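You operate a simulated robot arm through the tools that you are given. There is no shell and no other tool. Be economical: measure what you need, move in short steps, check, and stop when the job is done.

You are at the controls of a simulated robot arm. One attempt, no reset.

Task
Scrub the limescale off the blue dish with brush and white paste.
Fine: lay the dish in the wooden block for it and leave it there; put the brush back.

It is judged by the outcome, as a careful person would: the job done as asked, and still so three seconds after it is handed in. It fails if anything else is knocked over, pushed out of place, dropped, spilled or broken.

Robot
A 6-joint arm with a two-finger parallel gripper, fixed in place. Base frame: the origin is at the foot of the arm, x ahead of it, y to its left, z up; the work surface is at about z = 860. Lengths are in mm, angles in degrees, forces in N, time in s.
With the tool pointing down near the work surface it reaches from about 260 to 680 mm from the base axis. Its first joint turns from -66.0 to 66.0 degrees. Payload 2.9 kg.
The tool frame sits at the grasp point between the pads (the TCP): z along the fingers, y along the line on which they close. The tips reach 30 mm beyond it. Largest opening 110 mm; finger width 20, thickness 10; the body of the gripper, 48 by 112 mm, starts 55 mm behind the TCP.
Orientation is told as [roll, pitch, yaw] about the base's x, y, z axes, in that order, counted from this pose: with the fingers straight down and closing along the base's y, the tool's x points along the base's -x, its y along +y and its z along -z.

Tools
- The arm moves only by the tool play_rows. Its argument "deltas" is a list of rows, each an object (a shift or turn left out is 0, a gripper value left out holds the last) with "xyz": the shift along the tool's x, y, z in units of 30 mm (1.0 is 30 mm), a list of three; "rotation": the turn, a rotation vector about the tool's x, y, z in units of 6 degrees (1.0 is 6 degrees), a list of three; "fingers": the closure, from 0 (fully open) to 1 (shut). In form: [{"xyz": [x, y, z], "rotation": [wx, wy, wz], "fingers": fingers}, ...]. A call has 1 to 12 rows; each row shifts and turns the commanded pose from where the row before left it, along the tool's axes as they then stand. A call with a number of a shift or a turn outside -1 to 1 is refused whole. A row lasts 0.2 s, in which the tool goes at most 50 mm and 8.6 degrees; a call with a longer step from one row to the next is refused whole, and so is a gripper value outside its range. A pose out of reach is approached as far as the arm can. The call stops where the force on the tool passes 40 N (or 10 N more than at its start, if that is more) or the arm is blocked; 0.2 s more then pass. The fingers move at their own pace (about 108 mm/s each) and stop on an object; they squeeze with about 44 N. The grip force told is the motor's: it shows also when the fingers shut on nothing. Time passes only in rows, and 0.2 s behind the last, so rows that do not move let the fingers close. The reply holds the time, the measured pose of the TCP, the force on the tool along the base axes, the opening and the grip force, in the units named above and with some noise.
- Cameras (640 x 400 px; columns grow to the right, rows downward): "scene" is fixed at [68.4, 421.7, 1395]; the picture's right is [-0.86, -0.50, 0.00], its down [-0.24, 0.41, -0.88] and it looks along [0.44, -0.76, -0.48] (base axes); focal length 351 px, centre (320, 200). "wrist" rides on the gripper at [-36, 0, -57] in the tool frame; the picture's right is [0.00, -1.00, 0.00], its down [0.97, 0.00, -0.24] and it looks along [0.24, 0.00, 0.97] (tool axes); focal length 218 px, centre (320, 200). There is no depth. A picture from a camera that has moved, and an enlarged one, comes with that camera's place and axes in the base frame and with its lens.
- snapshot(camera): a new picture of that camera. The clock stands still meanwhile.
- zoom(camera, box): a new picture of the part [left, top, right, bottom] of that camera's present view, enlarged. The clock stands still meanwhile.
- job_done(): hands the job in; it is judged then, once.

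Go step by step. Nothing tells you positions but the pictures and the camera data: compare them with the known pose of the tool, close in by small moves and look again before you grip or let go. The budget is 120 turns and 76 pictures, counting those below and the enlarged ones. Unless the task says otherwise, let go and move clear before handing in, and close with one line.

The tools are called after ">>>" by a JSON object that holds its "fn" and its "kwargs". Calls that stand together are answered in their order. play_rows: Moves the arm, as the interface text tells. Its arguments: {"type":"object","properties":{"deltas":{"type":"array","items":{"type":"object","properties":{"xyz":{"type":"array","items":{"type":"number"}},"rotation":{"type":"array","items":{"type":"number"}},"fingers":{"type":"number"}}}}},"required":["deltas"]} The other tools are called the same way: snapshot (camera) takes a picture; zoom (camera, box) takes an enlarged picture of a part of a camera's view; job_done () hands the job in.

At the start:

```text
clock: 0.0
tool_pos: [347.5, -279.1, 1190.3]
orientation: [0.0, 0.0, 0.0]
wrist_force: [0.5, 0.4, -0.5]
width: 110.0
grip_force: 0.0
```

scene: 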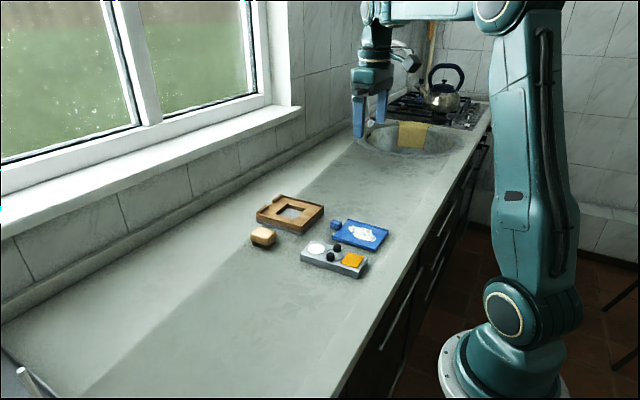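
wrist: 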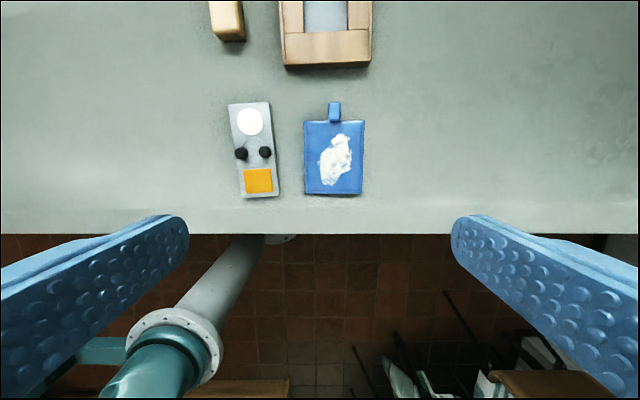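

I see a blue dish with white limescale, a grey tray holding a white patch, two black posts and an orange patch, a wooden block with a recess, and a tan object that may be the brush. I'll look closer before I move.

>>> {"fn": "zoom", "kwargs": {"camera": "scene", "box": [230, 170, 410, 290]}}

>>> {"fn": "zoom", "kwargs": {"camera": "wrist", "box": [190, 0, 400, 220]}}

```text
3.33 times, centred on (320, 230) of scene
camera zoom: at [68.4, 421.7, 1395.0], right [-0.86, -0.5, 0.0], down [-0.24, 0.41, -0.88], along [0.44, -0.76, -0.48], focal length 1171 px, centre (320, 100)
```

zoom: 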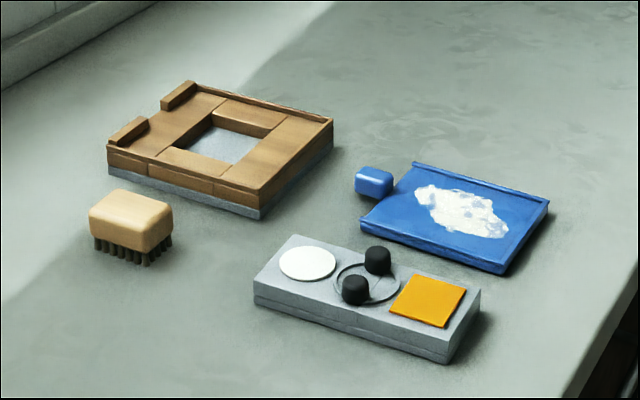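

```text
1.82 times, centred on (295, 110) of wrist
camera zoom: at [383.2, -280.3, 1248.3], right [0.0, -1.0, 0.0], down [-0.97, 0.0, 0.24], along [-0.24, 0.0, -0.97], focal length 397 px, centre (366, 364)
```

zoom: 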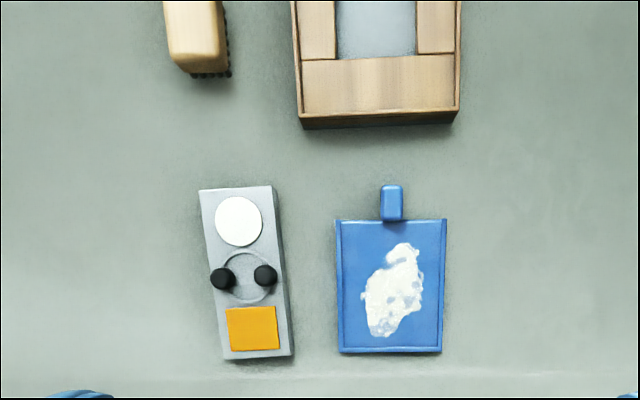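

The dish spans roughly x 303–423, y −254 to −353, with a tab about 20 mm wide pointing +x. Next I'll move over the block to see its details.

>>> {"fn": "play_rows", "kwargs": {"deltas": [{"xyz": [-1, 0, 0.5]}, {"xyz": [-1, 0, 0.5]}, {"xyz": [-1, 0, 0.5]}, {"xyz": [-1, 0, 0.5]}, {"xyz": [-1, 0, 0.5]}, {"xyz": [-1, 0, 0.5]}, {"xyz": [-0.5, 0, 0]}]}}

>>> {"fn": "snapshot", "kwargs": {"camera": "wrist"}}

```text
clock: 1.6
tool_pos: [541.1, -278.6, 1100.6]
orientation: [0.0, 0.0, 0.0]
wrist_force: [0.7, 0.4, 0.4]
width: 109.8
grip_force: 0.0
```

```text
71 pictures are left
camera wrist: at [577.8, -281.0, 1158.3], right [0.0, -1.0, 0.0], down [-0.97, 0.0, 0.24], along [-0.24, 0.0, -0.97], focal length 218 px, centre (320, 200)
```

wrist: 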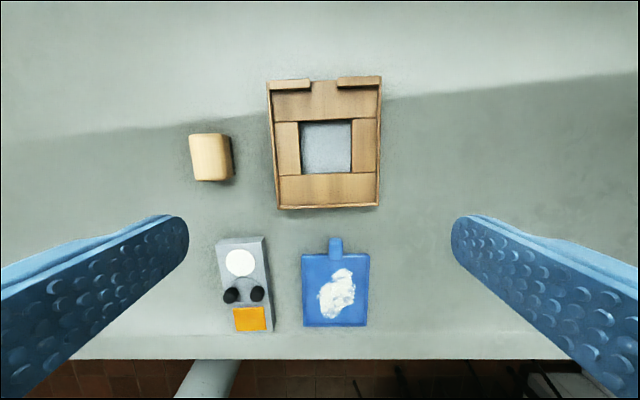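

>>> {"fn": "zoom", "kwargs": {"camera": "wrist", "box": [180, 60, 400, 220]}}

>>> {"fn": "zoom", "kwargs": {"camera": "wrist", "box": [200, 220, 390, 350]}}

>>> {"fn": "zoom", "kwargs": {"camera": "scene", "box": [240, 185, 340, 255]}}

>>> {"fn": "zoom", "kwargs": {"camera": "scene", "box": [295, 205, 395, 280]}}

```text
2.50 times, centred on (290, 140) of wrist
camera zoom: at [577.8, -281.0, 1158.3], right [0.0, -1.0, 0.0], down [-0.97, 0.0, 0.24], along [-0.24, 0.0, -0.97], focal length 546 px, centre (395, 350)
```

zoom: 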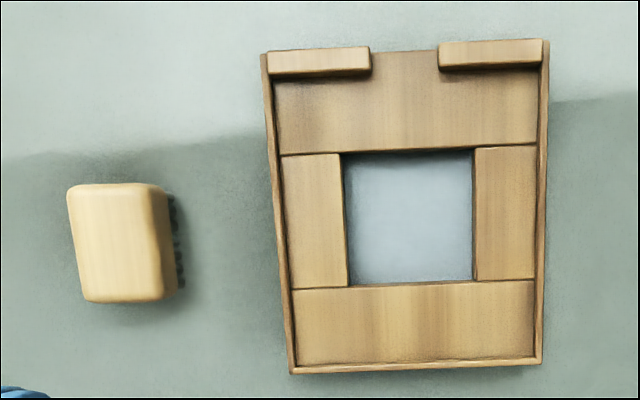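

```text
3.08 times, centred on (295, 285) of wrist
camera zoom: at [577.8, -281.0, 1158.3], right [0.0, -1.0, 0.0], down [-0.97, 0.0, 0.24], along [-0.24, 0.0, -0.97], focal length 672 px, centre (397, -62)
```

zoom: 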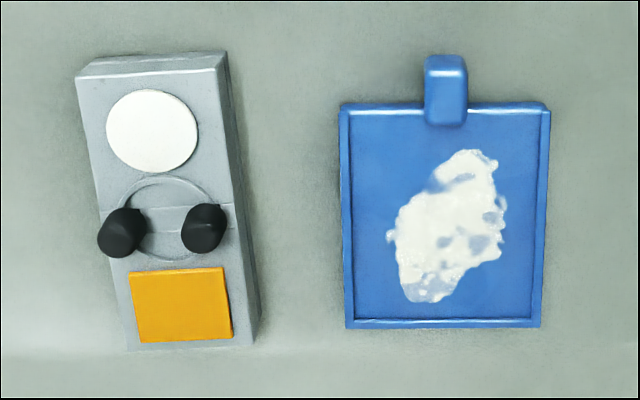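

```text
5.71 times, centred on (290, 220) of scene
camera zoom: at [68.4, 421.7, 1395.0], right [-0.86, -0.5, 0.0], down [-0.24, 0.41, -0.88], along [0.44, -0.76, -0.48], focal length 2008 px, centre (491, 86)
```

zoom: 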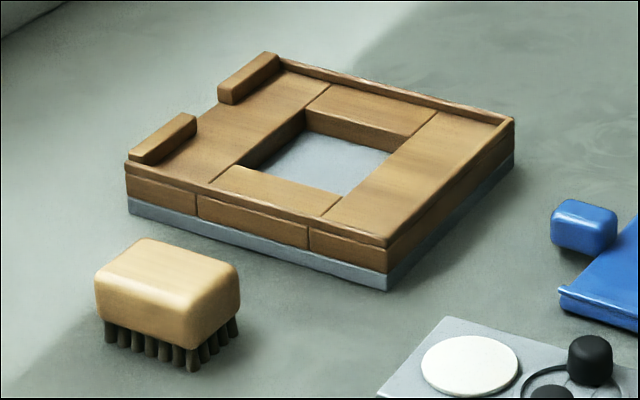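

```text
5.33 times, centred on (345, 242) of scene
camera zoom: at [68.4, 421.7, 1395.0], right [-0.86, -0.5, 0.0], down [-0.24, 0.41, -0.88], along [0.44, -0.76, -0.48], focal length 1874 px, centre (187, -27)
```

zoom: 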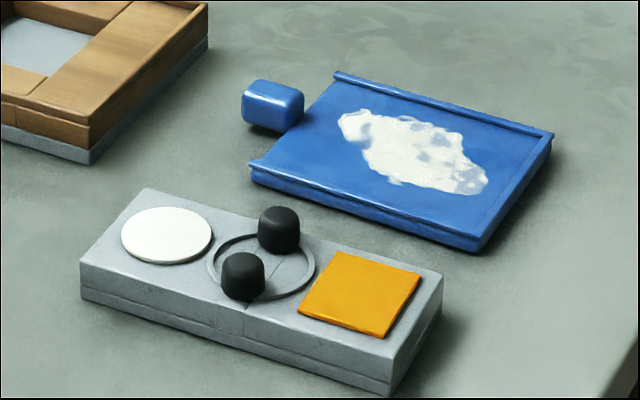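

The block is about 150×130 mm with low rails and two end stubs, with a gap between them for the tab. It's turned about 2° and its centre is near (573, −289). I'll hover above the dish first, gripping it across its 98 mm width.

>>> {"fn": "play_rows", "kwargs": {"deltas": [{"xyz": [1, -0.14, 0]}, {"xyz": [1, -0.14, 0]}, {"xyz": [1, -0.14, 0.5]}, {"xyz": [1, -0.14, 0.8]}, {"xyz": [1, -0.14, 0.8]}, {"xyz": [0.87, -0.14, 0.9]}, {"xyz": [0, 0, 1]}, {"xyz": [0, 0, 0]}]}}

>>> {"fn": "snapshot", "kwargs": {"camera": "wrist"}}

>>> {"fn": "zoom", "kwargs": {"camera": "scene", "box": [290, 150, 410, 280]}}

```text
clock: 3.4
tool_pos: [365.5, -303.1, 978.6]
orientation: [-0.1, 0.0, 0.0]
wrist_force: [0.2, -0.5, 0.8]
width: 109.9
grip_force: 0.1
```

```text
66 pictures are left
camera wrist: at [402.4, -304.9, 1037.4], right [0.0, -1.0, 0.0], down [-0.97, 0.0, 0.24], along [-0.24, 0.0, -0.97], focal length 218 px, centre (320, 200)
```

wrist: 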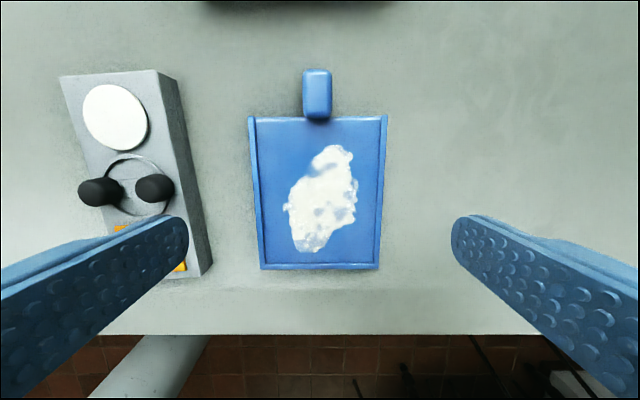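

```text
3.08 times, centred on (350, 215) of scene
camera zoom: at [68.4, 421.7, 1395.0], right [-0.86, -0.5, 0.0], down [-0.24, 0.41, -0.88], along [0.44, -0.76, -0.48], focal length 1081 px, centre (228, 154)
```

zoom: 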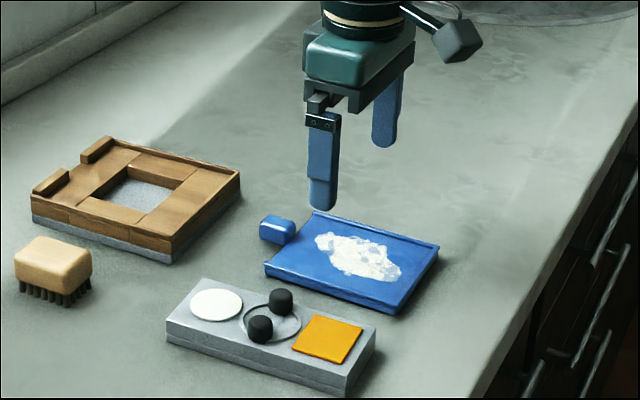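

The dish is centred under the open gripper to within about 1.5 mm. I'll correct that offset, turn about 1° and go down slowly.

>>> {"fn": "play_rows", "kwargs": {"deltas": [{"xyz": [0, -0.04, 0.7], "rotation": [0, 0, -0.15]}, {"xyz": [0, 0, 0.7]}, {"xyz": [0, 0, 0.6]}, {"xyz": [0, 0, 0.5]}, {"xyz": [0, 0, 0.3]}, {"xyz": [0, 0, 0]}]}}

>>> {"fn": "snapshot", "kwargs": {"camera": "wrist"}}

>>> {"fn": "zoom", "kwargs": {"camera": "scene", "box": [290, 150, 410, 280]}}

```text
clock: 4.8
tool_pos: [367.1, -305.0, 894.7]
orientation: [0.0, -0.1, 0.9]
wrist_force: [0.2, 1.0, 0.7]
width: 110.1
grip_force: 0.1
```

```text
64 pictures are left
camera wrist: at [403.1, -306.5, 954.4], right [0.02, -1.0, 0.0], down [-0.97, -0.02, 0.24], along [-0.24, 0.0, -0.97], focal length 218 px, centre (320, 200)
```

wrist: 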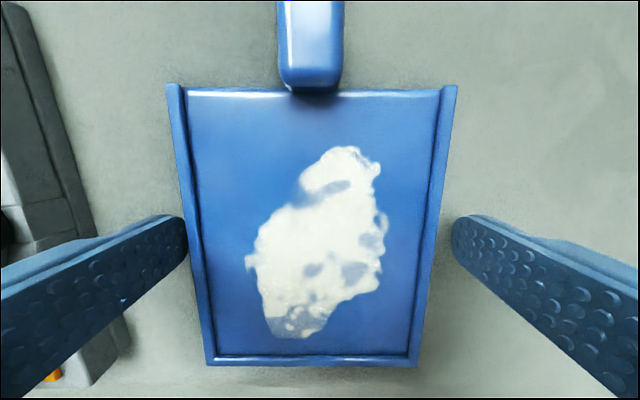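

```text
3.08 times, centred on (350, 215) of scene
camera zoom: at [68.4, 421.7, 1395.0], right [-0.86, -0.5, 0.0], down [-0.24, 0.41, -0.88], along [0.44, -0.76, -0.48], focal length 1081 px, centre (228, 154)
```

zoom: 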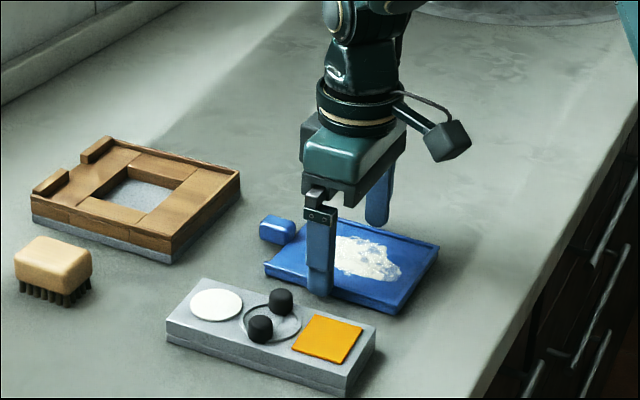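

The fingers straddle the dish, so I'll close on it.

>>> {"fn": "play_rows", "kwargs": {"deltas": [{"fingers": 0.3}, {"fingers": 0.3}, {"fingers": 0.3}]}}

```text
clock: 5.6
tool_pos: [368.2, -305.9, 895.8]
orientation: [0.0, 0.0, 0.9]
wrist_force: [0.1, 0.4, 0.0]
width: 99.6
grip_force: 43.7
```

The dish is held at 99.6 mm. Next I'll lift it and check.

>>> {"fn": "play_rows", "kwargs": {"deltas": [{"xyz": [0, 0, -0.3]}, {"xyz": [0, 0, -0.7]}, {"xyz": [0, 0, -1]}, {"xyz": [0, 0, 0]}]}}

>>> {"fn": "snapshot", "kwargs": {"camera": "wrist"}}

>>> {"fn": "zoom", "kwargs": {"camera": "scene", "box": [290, 150, 410, 280]}}

```text
clock: 6.6
tool_pos: [366.6, -305.1, 958.2]
orientation: [-0.1, 0.1, 0.9]
wrist_force: [0.5, 0.5, -0.2]
width: 77.0
grip_force: 0.1
```

```text
62 pictures are left
camera wrist: at [402.5, -305.5, 1015.6], right [0.02, -1.0, 0.0], down [-0.97, -0.02, 0.24], along [-0.24, 0.0, -0.97], focal length 218 px, centre (320, 200)
```

wrist: 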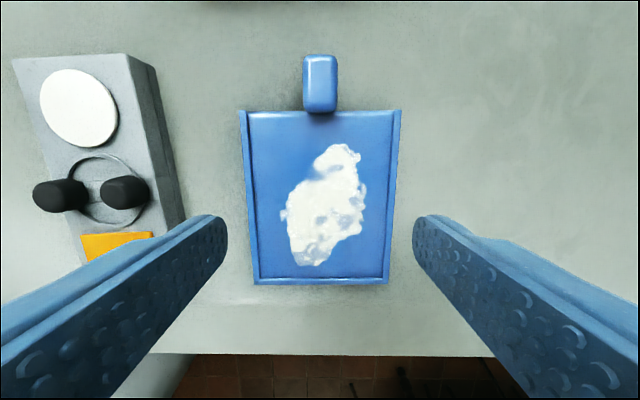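

```text
3.08 times, centred on (350, 215) of scene
camera zoom: at [68.4, 421.7, 1395.0], right [-0.86, -0.5, 0.0], down [-0.24, 0.41, -0.88], along [0.44, -0.76, -0.48], focal length 1081 px, centre (228, 154)
```

zoom: 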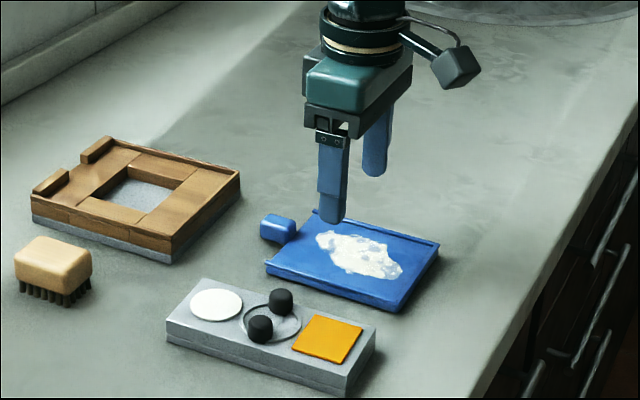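

The grip slipped because the dish is thin, only about 8–9 mm, and my tips only caught the rim. The dish hasn't moved, so I'll open and take it lower, with the tips just above the counter.

>>> {"fn": "play_rows", "kwargs": {"deltas": [{"fingers": 0}, {"fingers": 0}, {"xyz": [0, 0, 0.8]}, {"xyz": [0, 0, 0.7]}, {"xyz": [0, 0, 0.5]}, {"xyz": [0, 0, 0.2]}, {"xyz": [0, 0, 0]}]}}

```text
clock: 8.2
tool_pos: [367.6, -305.0, 889.2]
orientation: [0.0, 0.0, 1.0]
wrist_force: [-1.0, -0.1, 0.0]
width: 109.9
grip_force: 0.0
```

>>> {"fn": "play_rows", "kwargs": {"deltas": [{"fingers": 0.3}, {"fingers": 0.3}, {"fingers": 0.3}, {"xyz": [0, 0, -0.1]}, {"xyz": [0, 0, -0.2]}, {"xyz": [0, 0, -0.2]}, {"xyz": [0, 0, 0]}]}}

>>> {"fn": "zoom", "kwargs": {"camera": "scene", "box": [290, 150, 410, 280]}}

```text
clock: 9.8
tool_pos: [366.6, -305.7, 905.3]
orientation: [0.0, 0.0, 0.9]
wrist_force: [0.1, 0.8, -2.2]
width: 99.3
grip_force: 43.9
```

```text
3.08 times, centred on (350, 215) of scene
camera zoom: at [68.4, 421.7, 1395.0], right [-0.86, -0.5, 0.0], down [-0.24, 0.41, -0.88], along [0.44, -0.76, -0.48], focal length 1081 px, centre (228, 154)
```

zoom: 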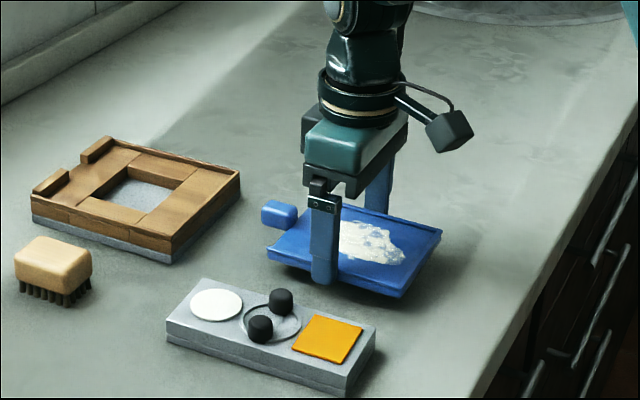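

The dish is up, reading about 2.2 N. I'll lift it higher and carry it slowly toward the block.

>>> {"fn": "play_rows", "kwargs": {"deltas": [{"xyz": [0, 0, -0.3]}, {"xyz": [0, 0, -0.5]}, {"xyz": [0, 0, -0.6]}, {"xyz": [-0.4, 0, -0.2]}, {"xyz": [-0.7, 0, 0]}, {"xyz": [-0.8, 0, 0]}, {"xyz": [-0.7, 0, 0]}, {"xyz": [-0.4, 0, 0]}, {"xyz": [0, 0, 0]}]}}

>>> {"fn": "snapshot", "kwargs": {"camera": "wrist"}}

```text
clock: 11.8
tool_pos: [457.5, -303.4, 954.3]
orientation: [0.0, 0.1, 0.9]
wrist_force: [1.2, 0.1, -2.7]
width: 99.1
grip_force: 43.4
```

```text
59 pictures are left
camera wrist: at [493.3, -305.1, 1011.9], right [0.02, -1.0, 0.0], down [-0.97, -0.02, 0.24], along [-0.24, 0.0, -0.97], focal length 218 px, centre (320, 200)
```

wrist: 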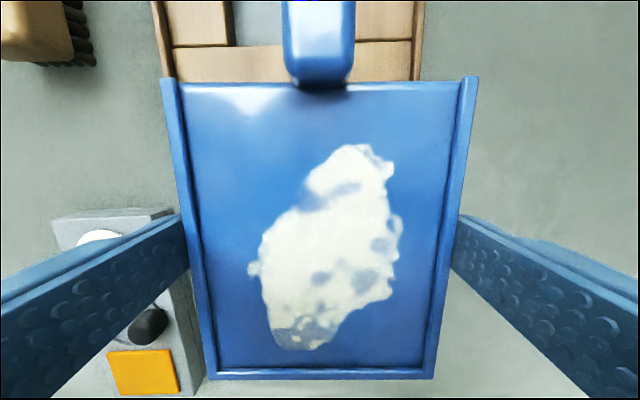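

The dish is level and centred in the grip. I'll carry it over the block at the same height and turn to match the block's angle.

>>> {"fn": "play_rows", "kwargs": {"deltas": [{"xyz": [-0.5, 0.07, 0]}, {"xyz": [-0.8, 0.07, 0], "rotation": [0, 0, -0.1]}, {"xyz": [-0.8, 0.07, 0], "rotation": [0, 0, -0.13]}, {"xyz": [-0.8, 0.08, 0]}, {"xyz": [-0.7, 0.08, 0]}, {"xyz": [-0.4, 0.07, 0]}, {"xyz": [0, 0, 0]}]}}

>>> {"fn": "snapshot", "kwargs": {"camera": "wrist"}}

>>> {"fn": "zoom", "kwargs": {"camera": "scene", "box": [240, 150, 360, 260]}}

```text
clock: 13.4
tool_pos: [576.2, -287.9, 952.8]
orientation: [0.0, 0.0, 2.4]
wrist_force: [-0.9, -0.1, -2.3]
width: 99.3
grip_force: 44.1
```

```text
58 pictures are left
camera wrist: at [613.2, -287.1, 1010.3], right [0.04, -1.0, 0.0], down [-0.97, -0.04, 0.24], along [-0.24, -0.01, -0.97], focal length 218 px, centre (320, 200)
```

wrist: 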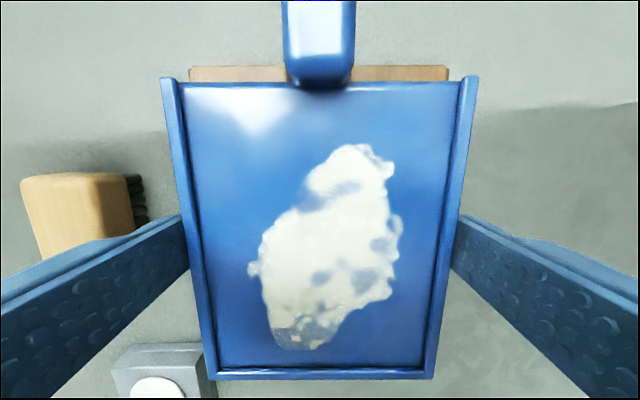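

```text
3.64 times, centred on (300, 205) of scene
camera zoom: at [68.4, 421.7, 1395.0], right [-0.86, -0.5, 0.0], down [-0.24, 0.41, -0.88], along [0.44, -0.76, -0.48], focal length 1278 px, centre (393, 182)
```

zoom: 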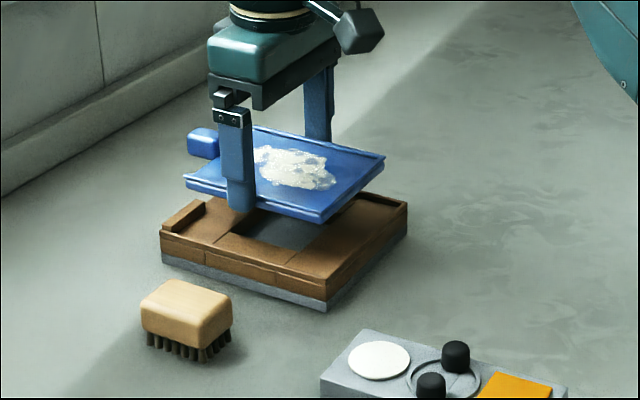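

The dish sits square over the block with the tab on the gap, and both camera checks agree. I'll lower it most of the way and look.

>>> {"fn": "play_rows", "kwargs": {"deltas": [{"xyz": [0, 0, 0.3]}, {"xyz": [0, 0, 0.4]}, {"xyz": [0, 0, 0.3]}, {"xyz": [0, 0, 0.1]}, {"xyz": [0, 0, 0]}]}}

>>> {"fn": "zoom", "kwargs": {"camera": "scene", "box": [250, 170, 350, 250]}}

>>> {"fn": "snapshot", "kwargs": {"camera": "wrist"}}

```text
clock: 14.6
tool_pos: [577.0, -286.5, 921.5]
orientation: [0.1, -0.1, 2.3]
wrist_force: [-0.3, -0.1, -2.8]
width: 99.4
grip_force: 43.9
```

```text
5.00 times, centred on (300, 210) of scene
camera zoom: at [68.4, 421.7, 1395.0], right [-0.86, -0.5, 0.0], down [-0.24, 0.41, -0.88], along [0.44, -0.76, -0.48], focal length 1757 px, centre (420, 150)
```

zoom: 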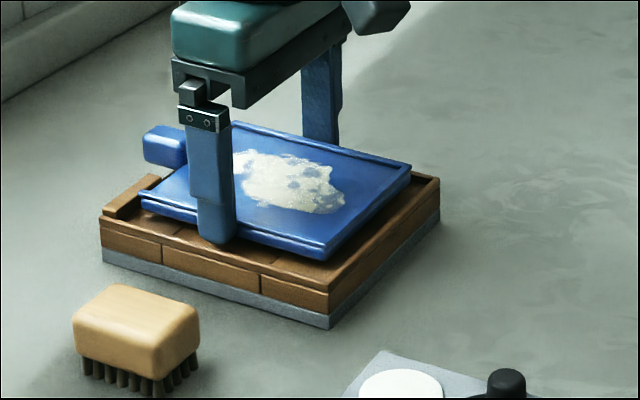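

```text
55 pictures are left
camera wrist: at [612.3, -287.3, 977.9], right [0.04, -1.0, 0.0], down [-0.97, -0.04, 0.24], along [-0.24, -0.01, -0.97], focal length 218 px, centre (320, 200)
```

wrist: 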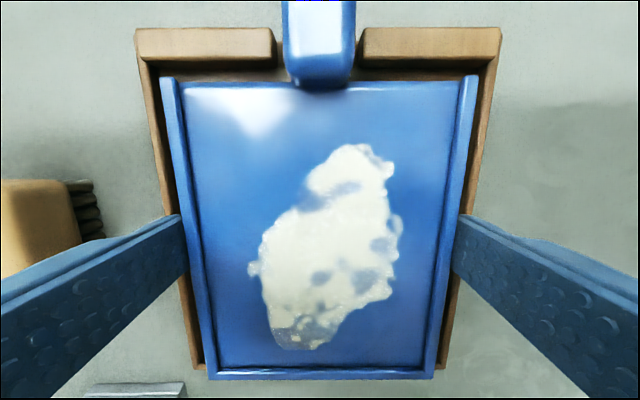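

The dish is well centred. I'll nudge it 2 mm toward the stubs and lower it to the floor of the block in small steps.

>>> {"fn": "play_rows", "kwargs": {"deltas": [{"xyz": [-0.06, 0, 0.1]}, {"xyz": [0, 0, 0.1]}, {"xyz": [0, 0, 0.06]}, {"xyz": [0, 0, 0]}]}}

>>> {"fn": "zoom", "kwargs": {"camera": "scene", "box": [250, 170, 350, 250]}}

```text
clock: 15.6
tool_pos: [576.6, -286.6, 914.5]
orientation: [-0.1, -0.1, 2.3]
wrist_force: [-3.6, 1.9, 11.5]
width: 99.5
grip_force: 43.9
```

```text
5.00 times, centred on (300, 210) of scene
camera zoom: at [68.1, 421.8, 1394.9], right [-0.86, -0.5, 0.0], down [-0.24, 0.41, -0.88], along [0.44, -0.76, -0.48], focal length 1757 px, centre (420, 150)
```

zoom: 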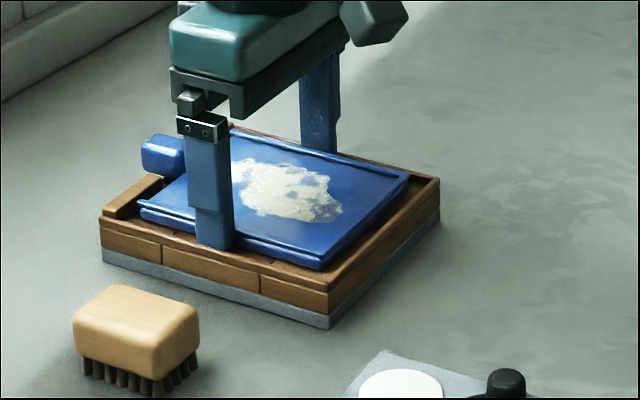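

The force reading shows contact, so the dish is on the floor of the block. I'll open just a little and rise.

>>> {"fn": "play_rows", "kwargs": {"deltas": [{"fingers": 0.06}, {"fingers": 0.06}, {"xyz": [0, 0, -0.2]}, {"xyz": [0, 0, -0.6]}, {"xyz": [0, 0, -1], "fingers": 0}, {"xyz": [0, 0, -1]}, {"xyz": [0, 0, 0]}]}}

>>> {"fn": "snapshot", "kwargs": {"camera": "wrist"}}

>>> {"fn": "zoom", "kwargs": {"camera": "scene", "box": [245, 170, 345, 250]}}

```text
clock: 17.2
tool_pos: [576.0, -286.0, 997.5]
orientation: [0.0, 0.0, 2.3]
wrist_force: [0.3, -0.9, 0.3]
width: 110.1
grip_force: 0.1
```

```text
53 pictures are left
camera wrist: at [612.7, -286.4, 1054.9], right [0.04, -1.0, 0.0], down [-0.97, -0.04, 0.24], along [-0.24, -0.01, -0.97], focal length 218 px, centre (320, 200)
```

wrist: 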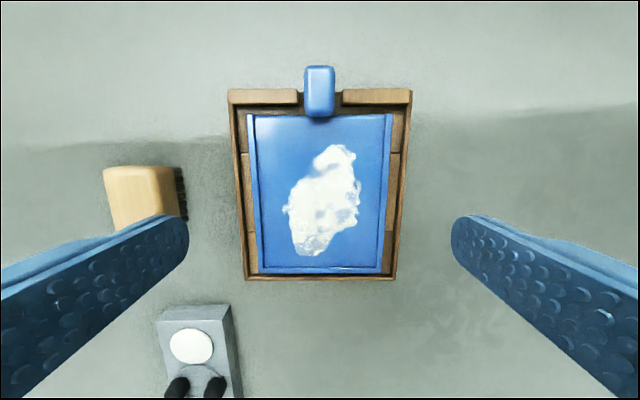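

```text
5.00 times, centred on (295, 210) of scene
camera zoom: at [68.4, 421.7, 1395.0], right [-0.86, -0.5, 0.0], down [-0.24, 0.41, -0.88], along [0.44, -0.76, -0.48], focal length 1757 px, centre (445, 150)
```

zoom: 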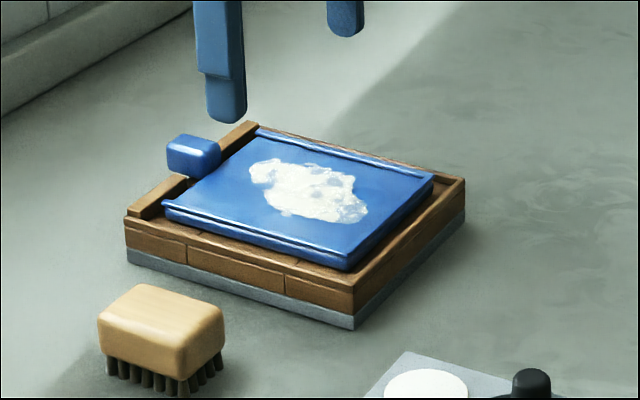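

The dish is seated flat in the block. Now I'll hover over the brush, near (564, −146).

>>> {"fn": "play_rows", "kwargs": {"deltas": [{"xyz": [0.1, 0.9, 0], "rotation": [0, 0, 0.2]}, {"xyz": [0.1, 0.9, 0], "rotation": [0, 0, 0.18]}, {"xyz": [0.1, 0.95, 0]}, {"xyz": [0.1, 0.95, 0]}, {"xyz": [0, 0.95, 0]}, {"xyz": [0, 0, 0]}]}}

>>> {"fn": "snapshot", "kwargs": {"camera": "wrist"}}

>>> {"fn": "zoom", "kwargs": {"camera": "scene", "box": [225, 205, 305, 265]}}

```text
clock: 18.6
tool_pos: [565.0, -146.4, 997.6]
orientation: [0.0, 0.1, 0.0]
wrist_force: [0.1, 0.6, 0.6]
width: 110.1
grip_force: 0.1
```

```text
51 pictures are left
camera wrist: at [600.3, -147.7, 1055.1], right [0.0, -1.0, 0.0], down [-0.97, 0.0, 0.24], along [-0.24, 0.0, -0.97], focal length 218 px, centre (320, 200)
```

wrist: 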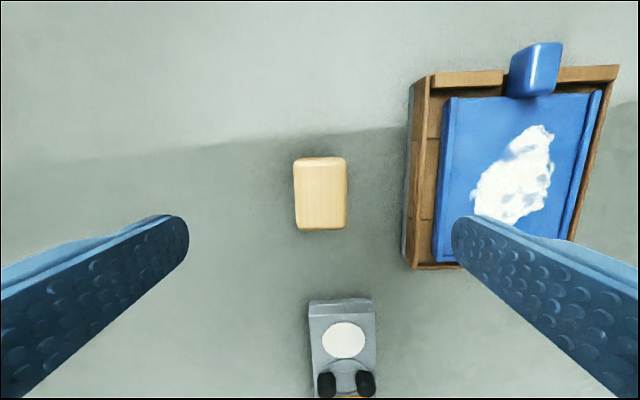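

```text
6.67 times, centred on (265, 235) of scene
camera zoom: at [68.4, 421.7, 1395.0], right [-0.86, -0.5, 0.0], down [-0.24, 0.41, -0.88], along [0.44, -0.76, -0.48], focal length 2343 px, centre (687, -33)
```

zoom: 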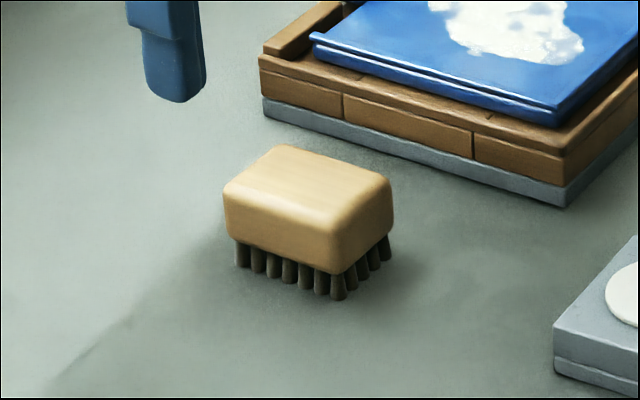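

The brush is centred under the tool, about 55×40 mm with its body at z 871–893. I'll partly close to stay clear of the block, then go down and grip.

>>> {"fn": "play_rows", "kwargs": {"deltas": [{"fingers": 0.4}, {"xyz": [0, 0, 0.8]}, {"xyz": [0, 0, 0.9]}, {"xyz": [0, 0, 0.8]}, {"xyz": [0, 0, 0.5]}, {"xyz": [0, 0, 0.1]}, {"xyz": [0, 0, 0]}]}}

>>> {"fn": "zoom", "kwargs": {"camera": "scene", "box": [225, 185, 325, 265]}}

>>> {"fn": "snapshot", "kwargs": {"camera": "wrist"}}

```text
clock: 20.2
tool_pos: [565.0, -145.8, 904.5]
orientation: [0.0, -0.1, 0.0]
wrist_force: [0.2, -0.2, -0.1]
width: 66.1
grip_force: 0.0
```

```text
5.00 times, centred on (275, 225) of scene
camera zoom: at [68.4, 421.7, 1395.0], right [-0.86, -0.5, 0.0], down [-0.24, 0.41, -0.88], along [0.44, -0.76, -0.48], focal length 1757 px, centre (545, 75)
```

zoom: 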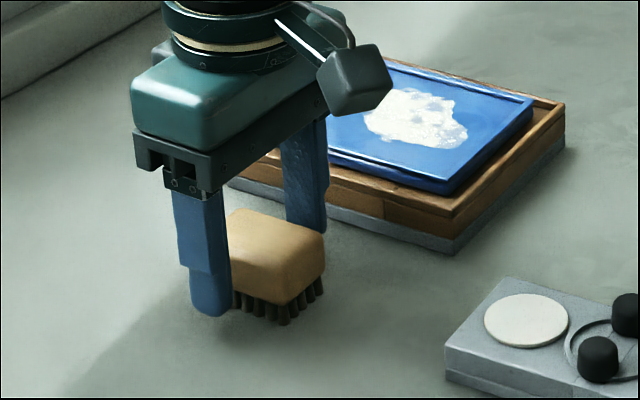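

```text
48 pictures are left
camera wrist: at [600.2, -148.2, 962.0], right [0.0, -1.0, 0.0], down [-0.97, 0.0, 0.24], along [-0.24, 0.0, -0.97], focal length 218 px, centre (320, 200)
```

wrist: 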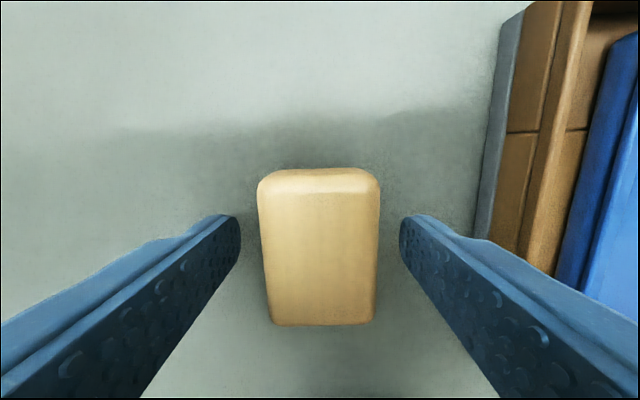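

>>> {"fn": "play_rows", "kwargs": {"deltas": [{"fingers": 0.9}, {"fingers": 0.9}, {"fingers": 0.9}, {"xyz": [0, 0, -0.2]}, {"xyz": [0, 0, -0.7]}, {"xyz": [0, 0, -1]}, {"xyz": [0, 0, 0]}]}}

>>> {"fn": "snapshot", "kwargs": {"camera": "wrist"}}

>>> {"fn": "zoom", "kwargs": {"camera": "scene", "box": [225, 160, 345, 260]}}

```text
clock: 21.8
tool_pos: [563.7, -148.3, 961.9]
orientation: [0.0, 0.0, 0.0]
wrist_force: [0.2, 0.2, 0.0]
width: 38.8
grip_force: 44.0
```

```text
47 pictures are left
camera wrist: at [600.2, -148.9, 1018.9], right [0.0, -1.0, 0.0], down [-0.97, 0.0, 0.24], along [-0.24, 0.0, -0.97], focal length 218 px, centre (320, 200)
```

wrist: 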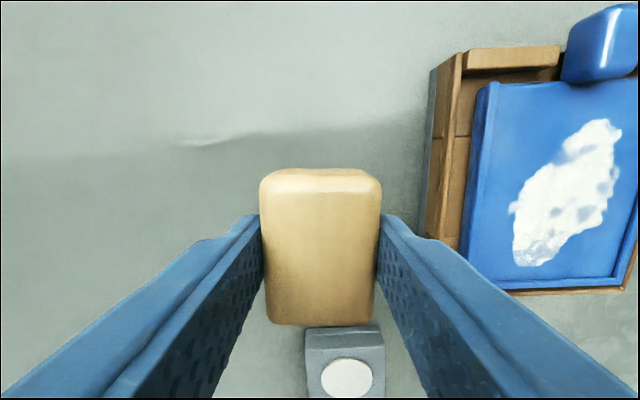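

```text
4.00 times, centred on (285, 210) of scene
camera zoom: at [68.4, 421.7, 1395.0], right [-0.86, -0.5, 0.0], down [-0.24, 0.41, -0.88], along [0.44, -0.76, -0.48], focal length 1406 px, centre (460, 160)
```

zoom: 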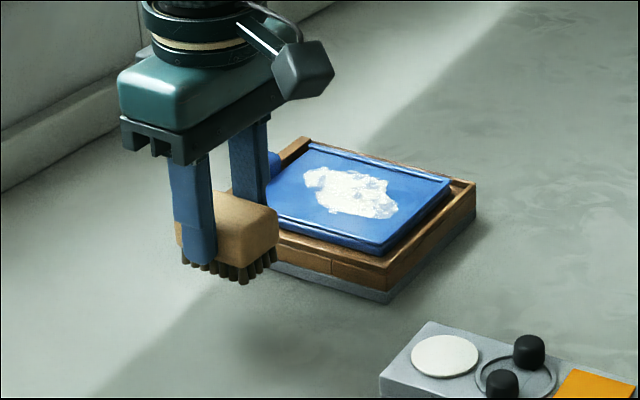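

The brush is held with the bristle tips about 44 mm below the TCP. The white paste disc is near (420, −170, 884), so I'll hover slightly to its +x side to keep clear of the black posts.

>>> {"fn": "play_rows", "kwargs": {"deltas": [{"xyz": [0.7, -0.15, -0.2]}, {"xyz": [1, -0.15, 0]}, {"xyz": [1, -0.15, 0]}, {"xyz": [1, -0.15, 0]}, {"xyz": [0.83, -0.15, 0]}, {"xyz": [0, 0, 0]}]}}

>>> {"fn": "snapshot", "kwargs": {"camera": "wrist"}}

>>> {"fn": "zoom", "kwargs": {"camera": "scene", "box": [285, 180, 385, 280]}}

```text
clock: 23.2
tool_pos: [427.4, -170.2, 967.9]
orientation: [0.1, 0.1, 0.0]
wrist_force: [0.2, -0.2, -0.4]
width: 38.8
grip_force: 44.0
```

```text
45 pictures are left
camera wrist: at [463.6, -172.3, 1025.9], right [0.0, -1.0, 0.0], down [-0.97, 0.0, 0.24], along [-0.24, 0.0, -0.97], focal length 218 px, centre (320, 200)
```

wrist: 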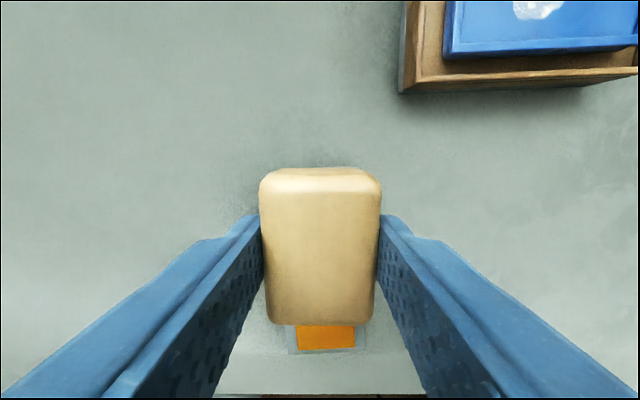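

```text
4.00 times, centred on (335, 230) of scene
camera zoom: at [68.4, 421.7, 1395.0], right [-0.86, -0.5, 0.0], down [-0.24, 0.41, -0.88], along [0.44, -0.76, -0.48], focal length 1406 px, centre (260, 80)
```

zoom: 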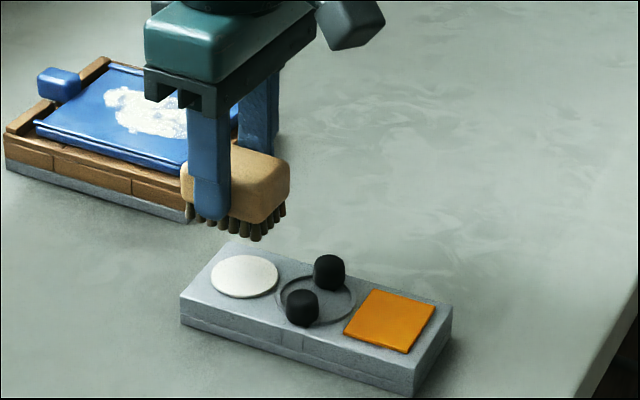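

Scene triangulation confirms the paste at (421, −170), with the posts at x ≤ 382, so there is room. Lowering onto the paste.

>>> {"fn": "play_rows", "kwargs": {"deltas": [{"xyz": [0, 0, 0.5]}, {"xyz": [0, 0, 0.4]}, {"xyz": [0, 0, 0.2]}, {"xyz": [0, 0, 0.1]}, {"xyz": [0, 0, 0]}]}}

>>> {"fn": "zoom", "kwargs": {"camera": "scene", "box": [285, 190, 375, 280]}}

```text
clock: 24.4
tool_pos: [427.3, -171.4, 931.4]
orientation: [0.0, -0.1, 0.0]
wrist_force: [-0.1, -0.6, -0.2]
width: 38.8
grip_force: 43.9
```

```text
4.44 times, centred on (330, 235) of scene
camera zoom: at [68.4, 421.7, 1395.0], right [-0.86, -0.5, 0.0], down [-0.24, 0.41, -0.88], along [0.44, -0.76, -0.48], focal length 1562 px, centre (276, 44)
```

zoom: 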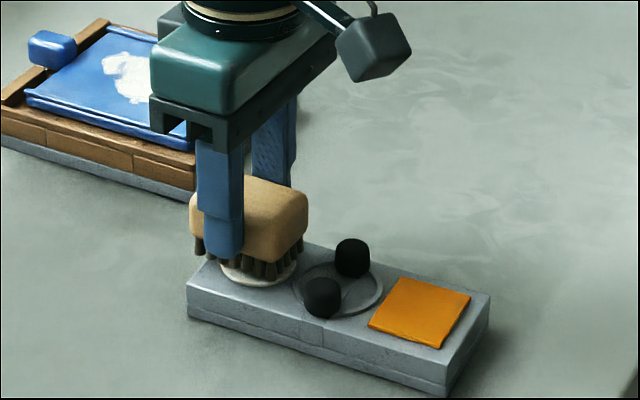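

>>> {"fn": "play_rows", "kwargs": {"deltas": [{"xyz": [0, 0, 0.05]}, {"xyz": [0, 0, 0.05]}, {"xyz": [0, 0, 0.03]}, {"xyz": [0, 0, 0]}]}}

```text
clock: 25.4
tool_pos: [428.6, -170.9, 928.0]
orientation: [0.0, -0.3, 0.1]
wrist_force: [-0.5, 0.9, 16.5]
width: 38.8
grip_force: 43.8
```

The bristles touch the paste with 16 N. I'll ease off, do one light dab more and lift.

>>> {"fn": "play_rows", "kwargs": {"deltas": [{"xyz": [0, 0, -0.05]}, {"xyz": [0.1, 0.1, 0]}, {"xyz": [-0.1, -0.1, 0]}, {"xyz": [0, 0, 0]}, {"xyz": [0, 0, -0.5]}, {"xyz": [0, 0, -0.9]}, {"xyz": [0, 0, 0]}]}}

>>> {"fn": "zoom", "kwargs": {"camera": "scene", "box": [285, 190, 375, 280]}}

>>> {"fn": "zoom", "kwargs": {"camera": "scene", "box": [245, 170, 345, 250]}}

```text
clock: 27.0
tool_pos: [426.1, -170.2, 972.3]
orientation: [0.1, 0.0, 0.0]
wrist_force: [-0.3, -0.1, -1.3]
width: 38.9
grip_force: 44.0
```

```text
4.44 times, centred on (330, 235) of scene
camera zoom: at [68.4, 421.7, 1395.0], right [-0.86, -0.5, 0.0], down [-0.24, 0.41, -0.88], along [0.44, -0.76, -0.48], focal length 1562 px, centre (276, 44)
```

zoom: 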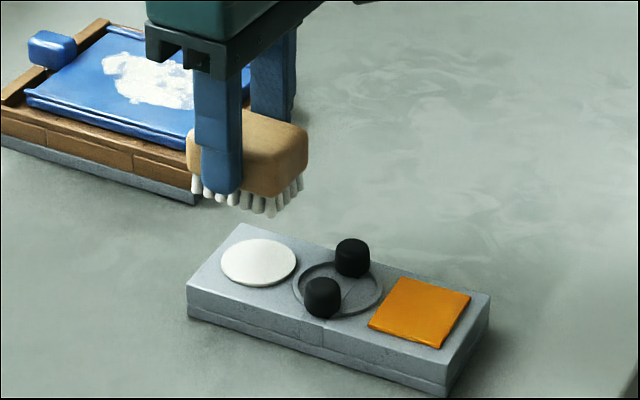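

```text
5.00 times, centred on (295, 210) of scene
camera zoom: at [68.4, 421.7, 1395.0], right [-0.86, -0.5, 0.0], down [-0.24, 0.41, -0.88], along [0.44, -0.76, -0.48], focal length 1757 px, centre (445, 150)
```

zoom: 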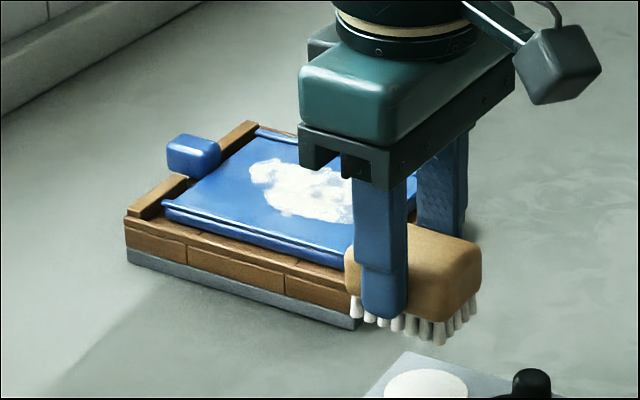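

The bristles are now white with paste. Next I'll move over the dish, whose limescale spans x 522–614, y −257 to −318.

>>> {"fn": "play_rows", "kwargs": {"deltas": [{"xyz": [-0.6, -0.5, 0]}, {"xyz": [-0.9, -0.7, 0]}, {"xyz": [-0.9, -0.7, 0]}, {"xyz": [-0.9, -0.7, 0]}, {"xyz": [-0.9, -0.7, 0], "rotation": [0, 0, -0.2]}, {"xyz": [-0.6, -0.6, 0], "rotation": [0, 0, -0.18]}, {"xyz": [0, 0, 0.5]}, {"xyz": [0, 0, 0.5]}, {"xyz": [0, 0, 0]}]}}

>>> {"fn": "zoom", "kwargs": {"camera": "scene", "box": [245, 170, 345, 250]}}

>>> {"fn": "snapshot", "kwargs": {"camera": "wrist"}}

```text
clock: 29.0
tool_pos: [572.4, -287.1, 940.2]
orientation: [-0.1, 0.0, 2.3]
wrist_force: [-0.2, 0.1, -0.3]
width: 38.9
grip_force: 43.8
```

```text
5.00 times, centred on (295, 210) of scene
camera zoom: at [68.4, 421.7, 1395.0], right [-0.86, -0.5, 0.0], down [-0.24, 0.41, -0.88], along [0.44, -0.76, -0.48], focal length 1757 px, centre (445, 150)
```

zoom: 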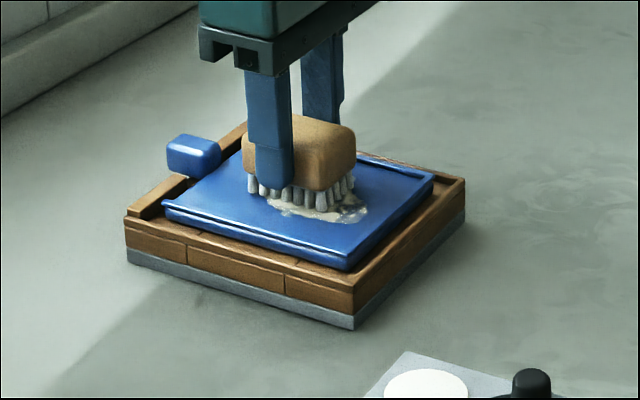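

```text
39 pictures are left
camera wrist: at [608.7, -286.2, 998.3], right [0.04, -1.0, 0.0], down [-0.97, -0.04, 0.24], along [-0.24, -0.01, -0.97], focal length 218 px, centre (320, 200)
```

wrist: 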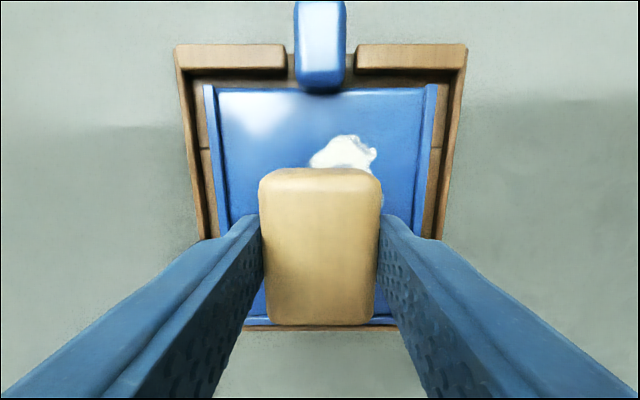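

>>> {"fn": "play_rows", "kwargs": {"deltas": [{"xyz": [0, 0, 0.07]}, {"xyz": [0, 0, 0.05]}, {"xyz": [0, 0, 0.05]}, {"xyz": [0, 0, 0]}]}}

```text
clock: 30.0
tool_pos: [573.3, -287.2, 937.2]
orientation: [-0.2, -0.2, 2.3]
wrist_force: [-4.3, 4.3, 20.2]
width: 39.0
grip_force: 44.1
```

Contact is at about 20 N. I'll ease to about 10 N and scrub in lengthwise strokes.

>>> {"fn": "play_rows", "kwargs": {"deltas": [{"xyz": [0, 0, -0.035]}, {"xyz": [0.4, 0, 0]}, {"xyz": [0.35, 0, 0]}, {"xyz": [0, 0.45, 0]}, {"xyz": [-0.5, 0, 0]}, {"xyz": [-0.5, 0, 0]}, {"xyz": [-0.5, 0, 0]}, {"xyz": [0, -0.45, 0]}, {"xyz": [0.5, 0, 0]}, {"xyz": [0.5, 0, 0]}, {"xyz": [0.5, 0, 0]}, {"xyz": [0, -0.45, 0]}]}}

>>> {"fn": "zoom", "kwargs": {"camera": "scene", "box": [245, 170, 345, 250]}}

```text
clock: 32.6
tool_pos: [550.1, -300.5, 937.3]
orientation: [0.0, -0.1, 2.4]
wrist_force: [1.1, 8.8, 23.2]
width: 38.6
grip_force: 44.3
```

```text
5.00 times, centred on (295, 210) of scene
camera zoom: at [68.0, 422.2, 1394.8], right [-0.86, -0.5, 0.0], down [-0.24, 0.41, -0.88], along [0.44, -0.76, -0.48], focal length 1757 px, centre (445, 150)
```

zoom: 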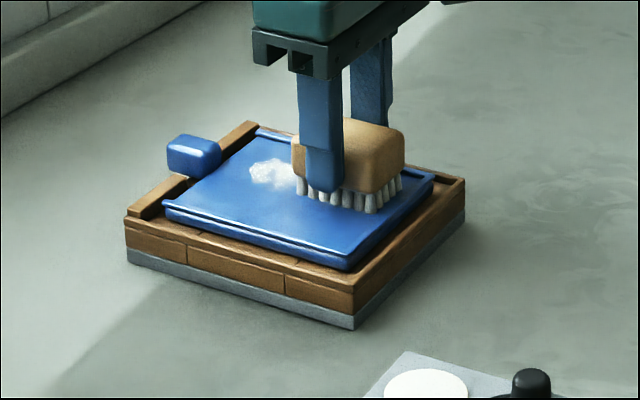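

The limescale is coming off and the dish hasn't moved. I'll continue over the far part.

>>> {"fn": "play_rows", "kwargs": {"deltas": [{"xyz": [-0.5, 0, -0.02]}, {"xyz": [-0.5, 0, 0]}, {"xyz": [-0.5, 0, 0]}, {"xyz": [-0.2, 0, 0]}, {"xyz": [0, 0.4, 0]}, {"xyz": [0, 0.4, 0]}, {"xyz": [0.4, 0, 0]}, {"xyz": [0, -0.4, 0]}, {"xyz": [0, -0.4, 0]}, {"xyz": [-0.4, 0, 0]}, {"xyz": [0, 0.4, 0]}, {"xyz": [0.5, 0, 0]}]}}

>>> {"fn": "zoom", "kwargs": {"camera": "scene", "box": [245, 170, 345, 250]}}

```text
clock: 35.2
tool_pos: [586.0, -287.7, 938.5]
orientation: [-0.2, -0.2, 2.4]
wrist_force: [5.4, 1.7, 13.8]
width: 38.9
grip_force: 43.9
```

```text
5.00 times, centred on (295, 210) of scene
camera zoom: at [68.3, 421.8, 1394.9], right [-0.86, -0.5, 0.0], down [-0.24, 0.41, -0.88], along [0.44, -0.76, -0.48], focal length 1757 px, centre (445, 150)
```

zoom: 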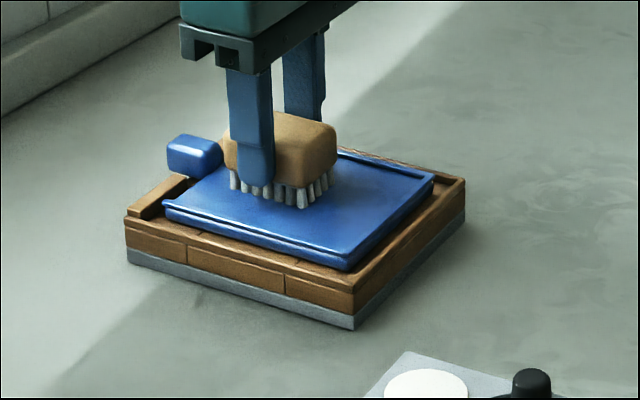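

Now I'll lift off and inspect the dish from both cameras.

>>> {"fn": "play_rows", "kwargs": {"deltas": [{"xyz": [0, 0, -0.3]}, {"xyz": [0, 0, -0.7]}, {"xyz": [0, 0.7, -0.5]}, {"xyz": [0, 1, 0]}, {"xyz": [0, 1, 0]}, {"xyz": [0, 0.8, 0]}, {"xyz": [0, 0, 0]}]}}

>>> {"fn": "zoom", "kwargs": {"camera": "scene", "box": [245, 170, 345, 250]}}

>>> {"fn": "snapshot", "kwargs": {"camera": "wrist"}}

```text
clock: 36.8
tool_pos: [581.5, -183.1, 982.0]
orientation: [0.0, 0.0, 2.3]
wrist_force: [0.0, 0.1, -0.6]
width: 38.9
grip_force: 44.2
```

```text
5.00 times, centred on (295, 210) of scene
camera zoom: at [68.4, 421.7, 1395.0], right [-0.86, -0.5, 0.0], down [-0.24, 0.41, -0.88], along [0.44, -0.76, -0.48], focal length 1757 px, centre (445, 150)
```

zoom: 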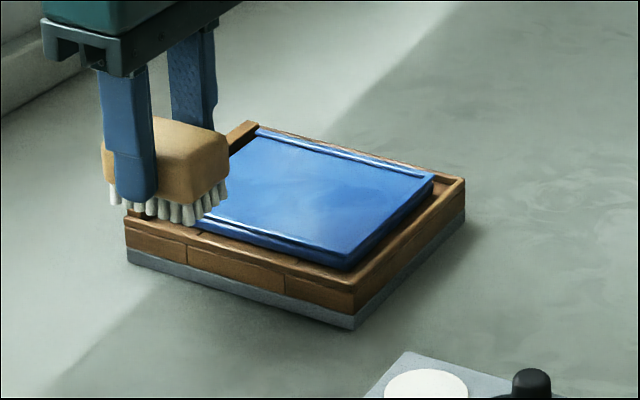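

```text
35 pictures are left
camera wrist: at [617.8, -183.2, 1039.4], right [0.04, -1.0, 0.0], down [-0.97, -0.04, 0.24], along [-0.24, -0.01, -0.97], focal length 218 px, centre (320, 200)
```

wrist: 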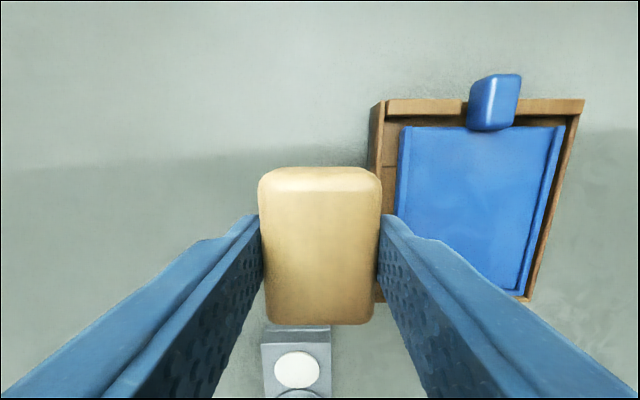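

>>> {"fn": "zoom", "kwargs": {"camera": "wrist", "box": [370, 60, 600, 310]}}

```text
1.60 times, centred on (485, 185) of wrist
camera zoom: at [617.8, -183.2, 1039.4], right [0.04, -1.0, 0.0], down [-0.97, -0.04, 0.24], along [-0.24, -0.01, -0.97], focal length 349 px, centre (56, 224)
```

zoom: 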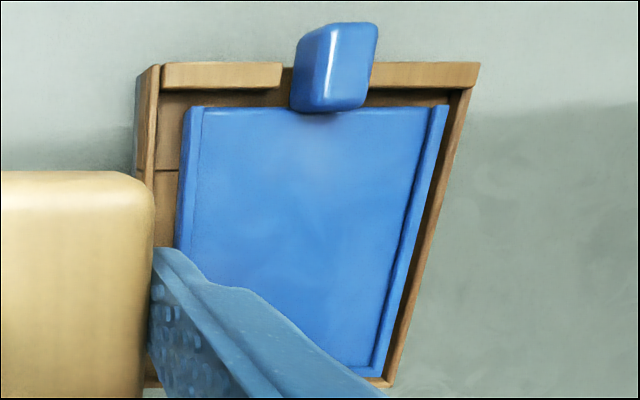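

The visible part of the dish is clean. I'll take the brush back to where it stood, (565, −147) at yaw 0, then check the rest of the dish.

>>> {"fn": "play_rows", "kwargs": {"deltas": [{"xyz": [0.25, 0.6, 0]}, {"xyz": [0.25, 0.64, 0], "rotation": [0, 0, 0.38]}, {"xyz": [0, 0, 0.8]}, {"xyz": [0, 0, 0.8]}, {"xyz": [0, 0, 0.5]}, {"xyz": [0, 0, 0.2]}, {"xyz": [0, 0, 0]}]}}

>>> {"fn": "zoom", "kwargs": {"camera": "scene", "box": [225, 185, 325, 265]}}

```text
clock: 38.4
tool_pos: [566.3, -145.8, 912.0]
orientation: [-0.1, 0.0, 0.0]
wrist_force: [-0.8, 0.0, -1.2]
width: 38.9
grip_force: 43.7
```

```text
5.00 times, centred on (275, 225) of scene
camera zoom: at [68.4, 421.7, 1395.0], right [-0.86, -0.5, 0.0], down [-0.24, 0.41, -0.88], along [0.44, -0.76, -0.48], focal length 1757 px, centre (545, 75)
```

zoom: 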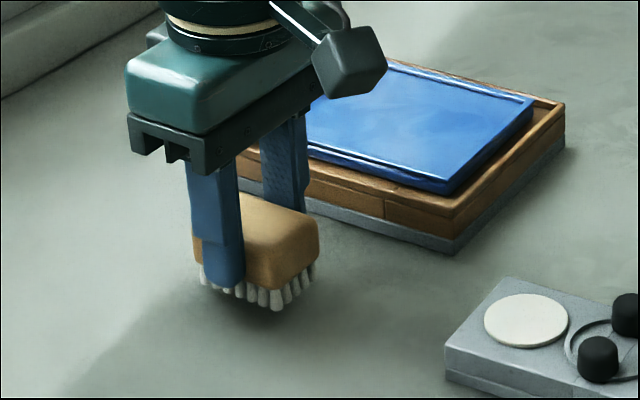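

The rest of the dish looks clean here too. I'll lower the last few millimetres.

>>> {"fn": "play_rows", "kwargs": {"deltas": [{"xyz": [0, 0, 0.12]}, {"xyz": [0, 0, 0.08]}, {"xyz": [0, 0, 0.04]}, {"xyz": [0, 0, 0]}]}}

```text
clock: 39.4
tool_pos: [565.2, -146.4, 905.9]
orientation: [0.1, 0.1, 0.0]
wrist_force: [0.3, 0.1, -0.6]
width: 38.8
grip_force: 44.1
```

>>> {"fn": "play_rows", "kwargs": {"deltas": [{"xyz": [0, 0, 0.04]}, {"xyz": [0, 0, 0.03]}, {"xyz": [0, 0, 0]}]}}

```text
clock: 40.2
tool_pos: [564.3, -146.0, 903.1]
orientation: [0.0, 0.0, 0.0]
wrist_force: [-0.2, 0.2, 1.7]
width: 38.5
grip_force: 43.8
```

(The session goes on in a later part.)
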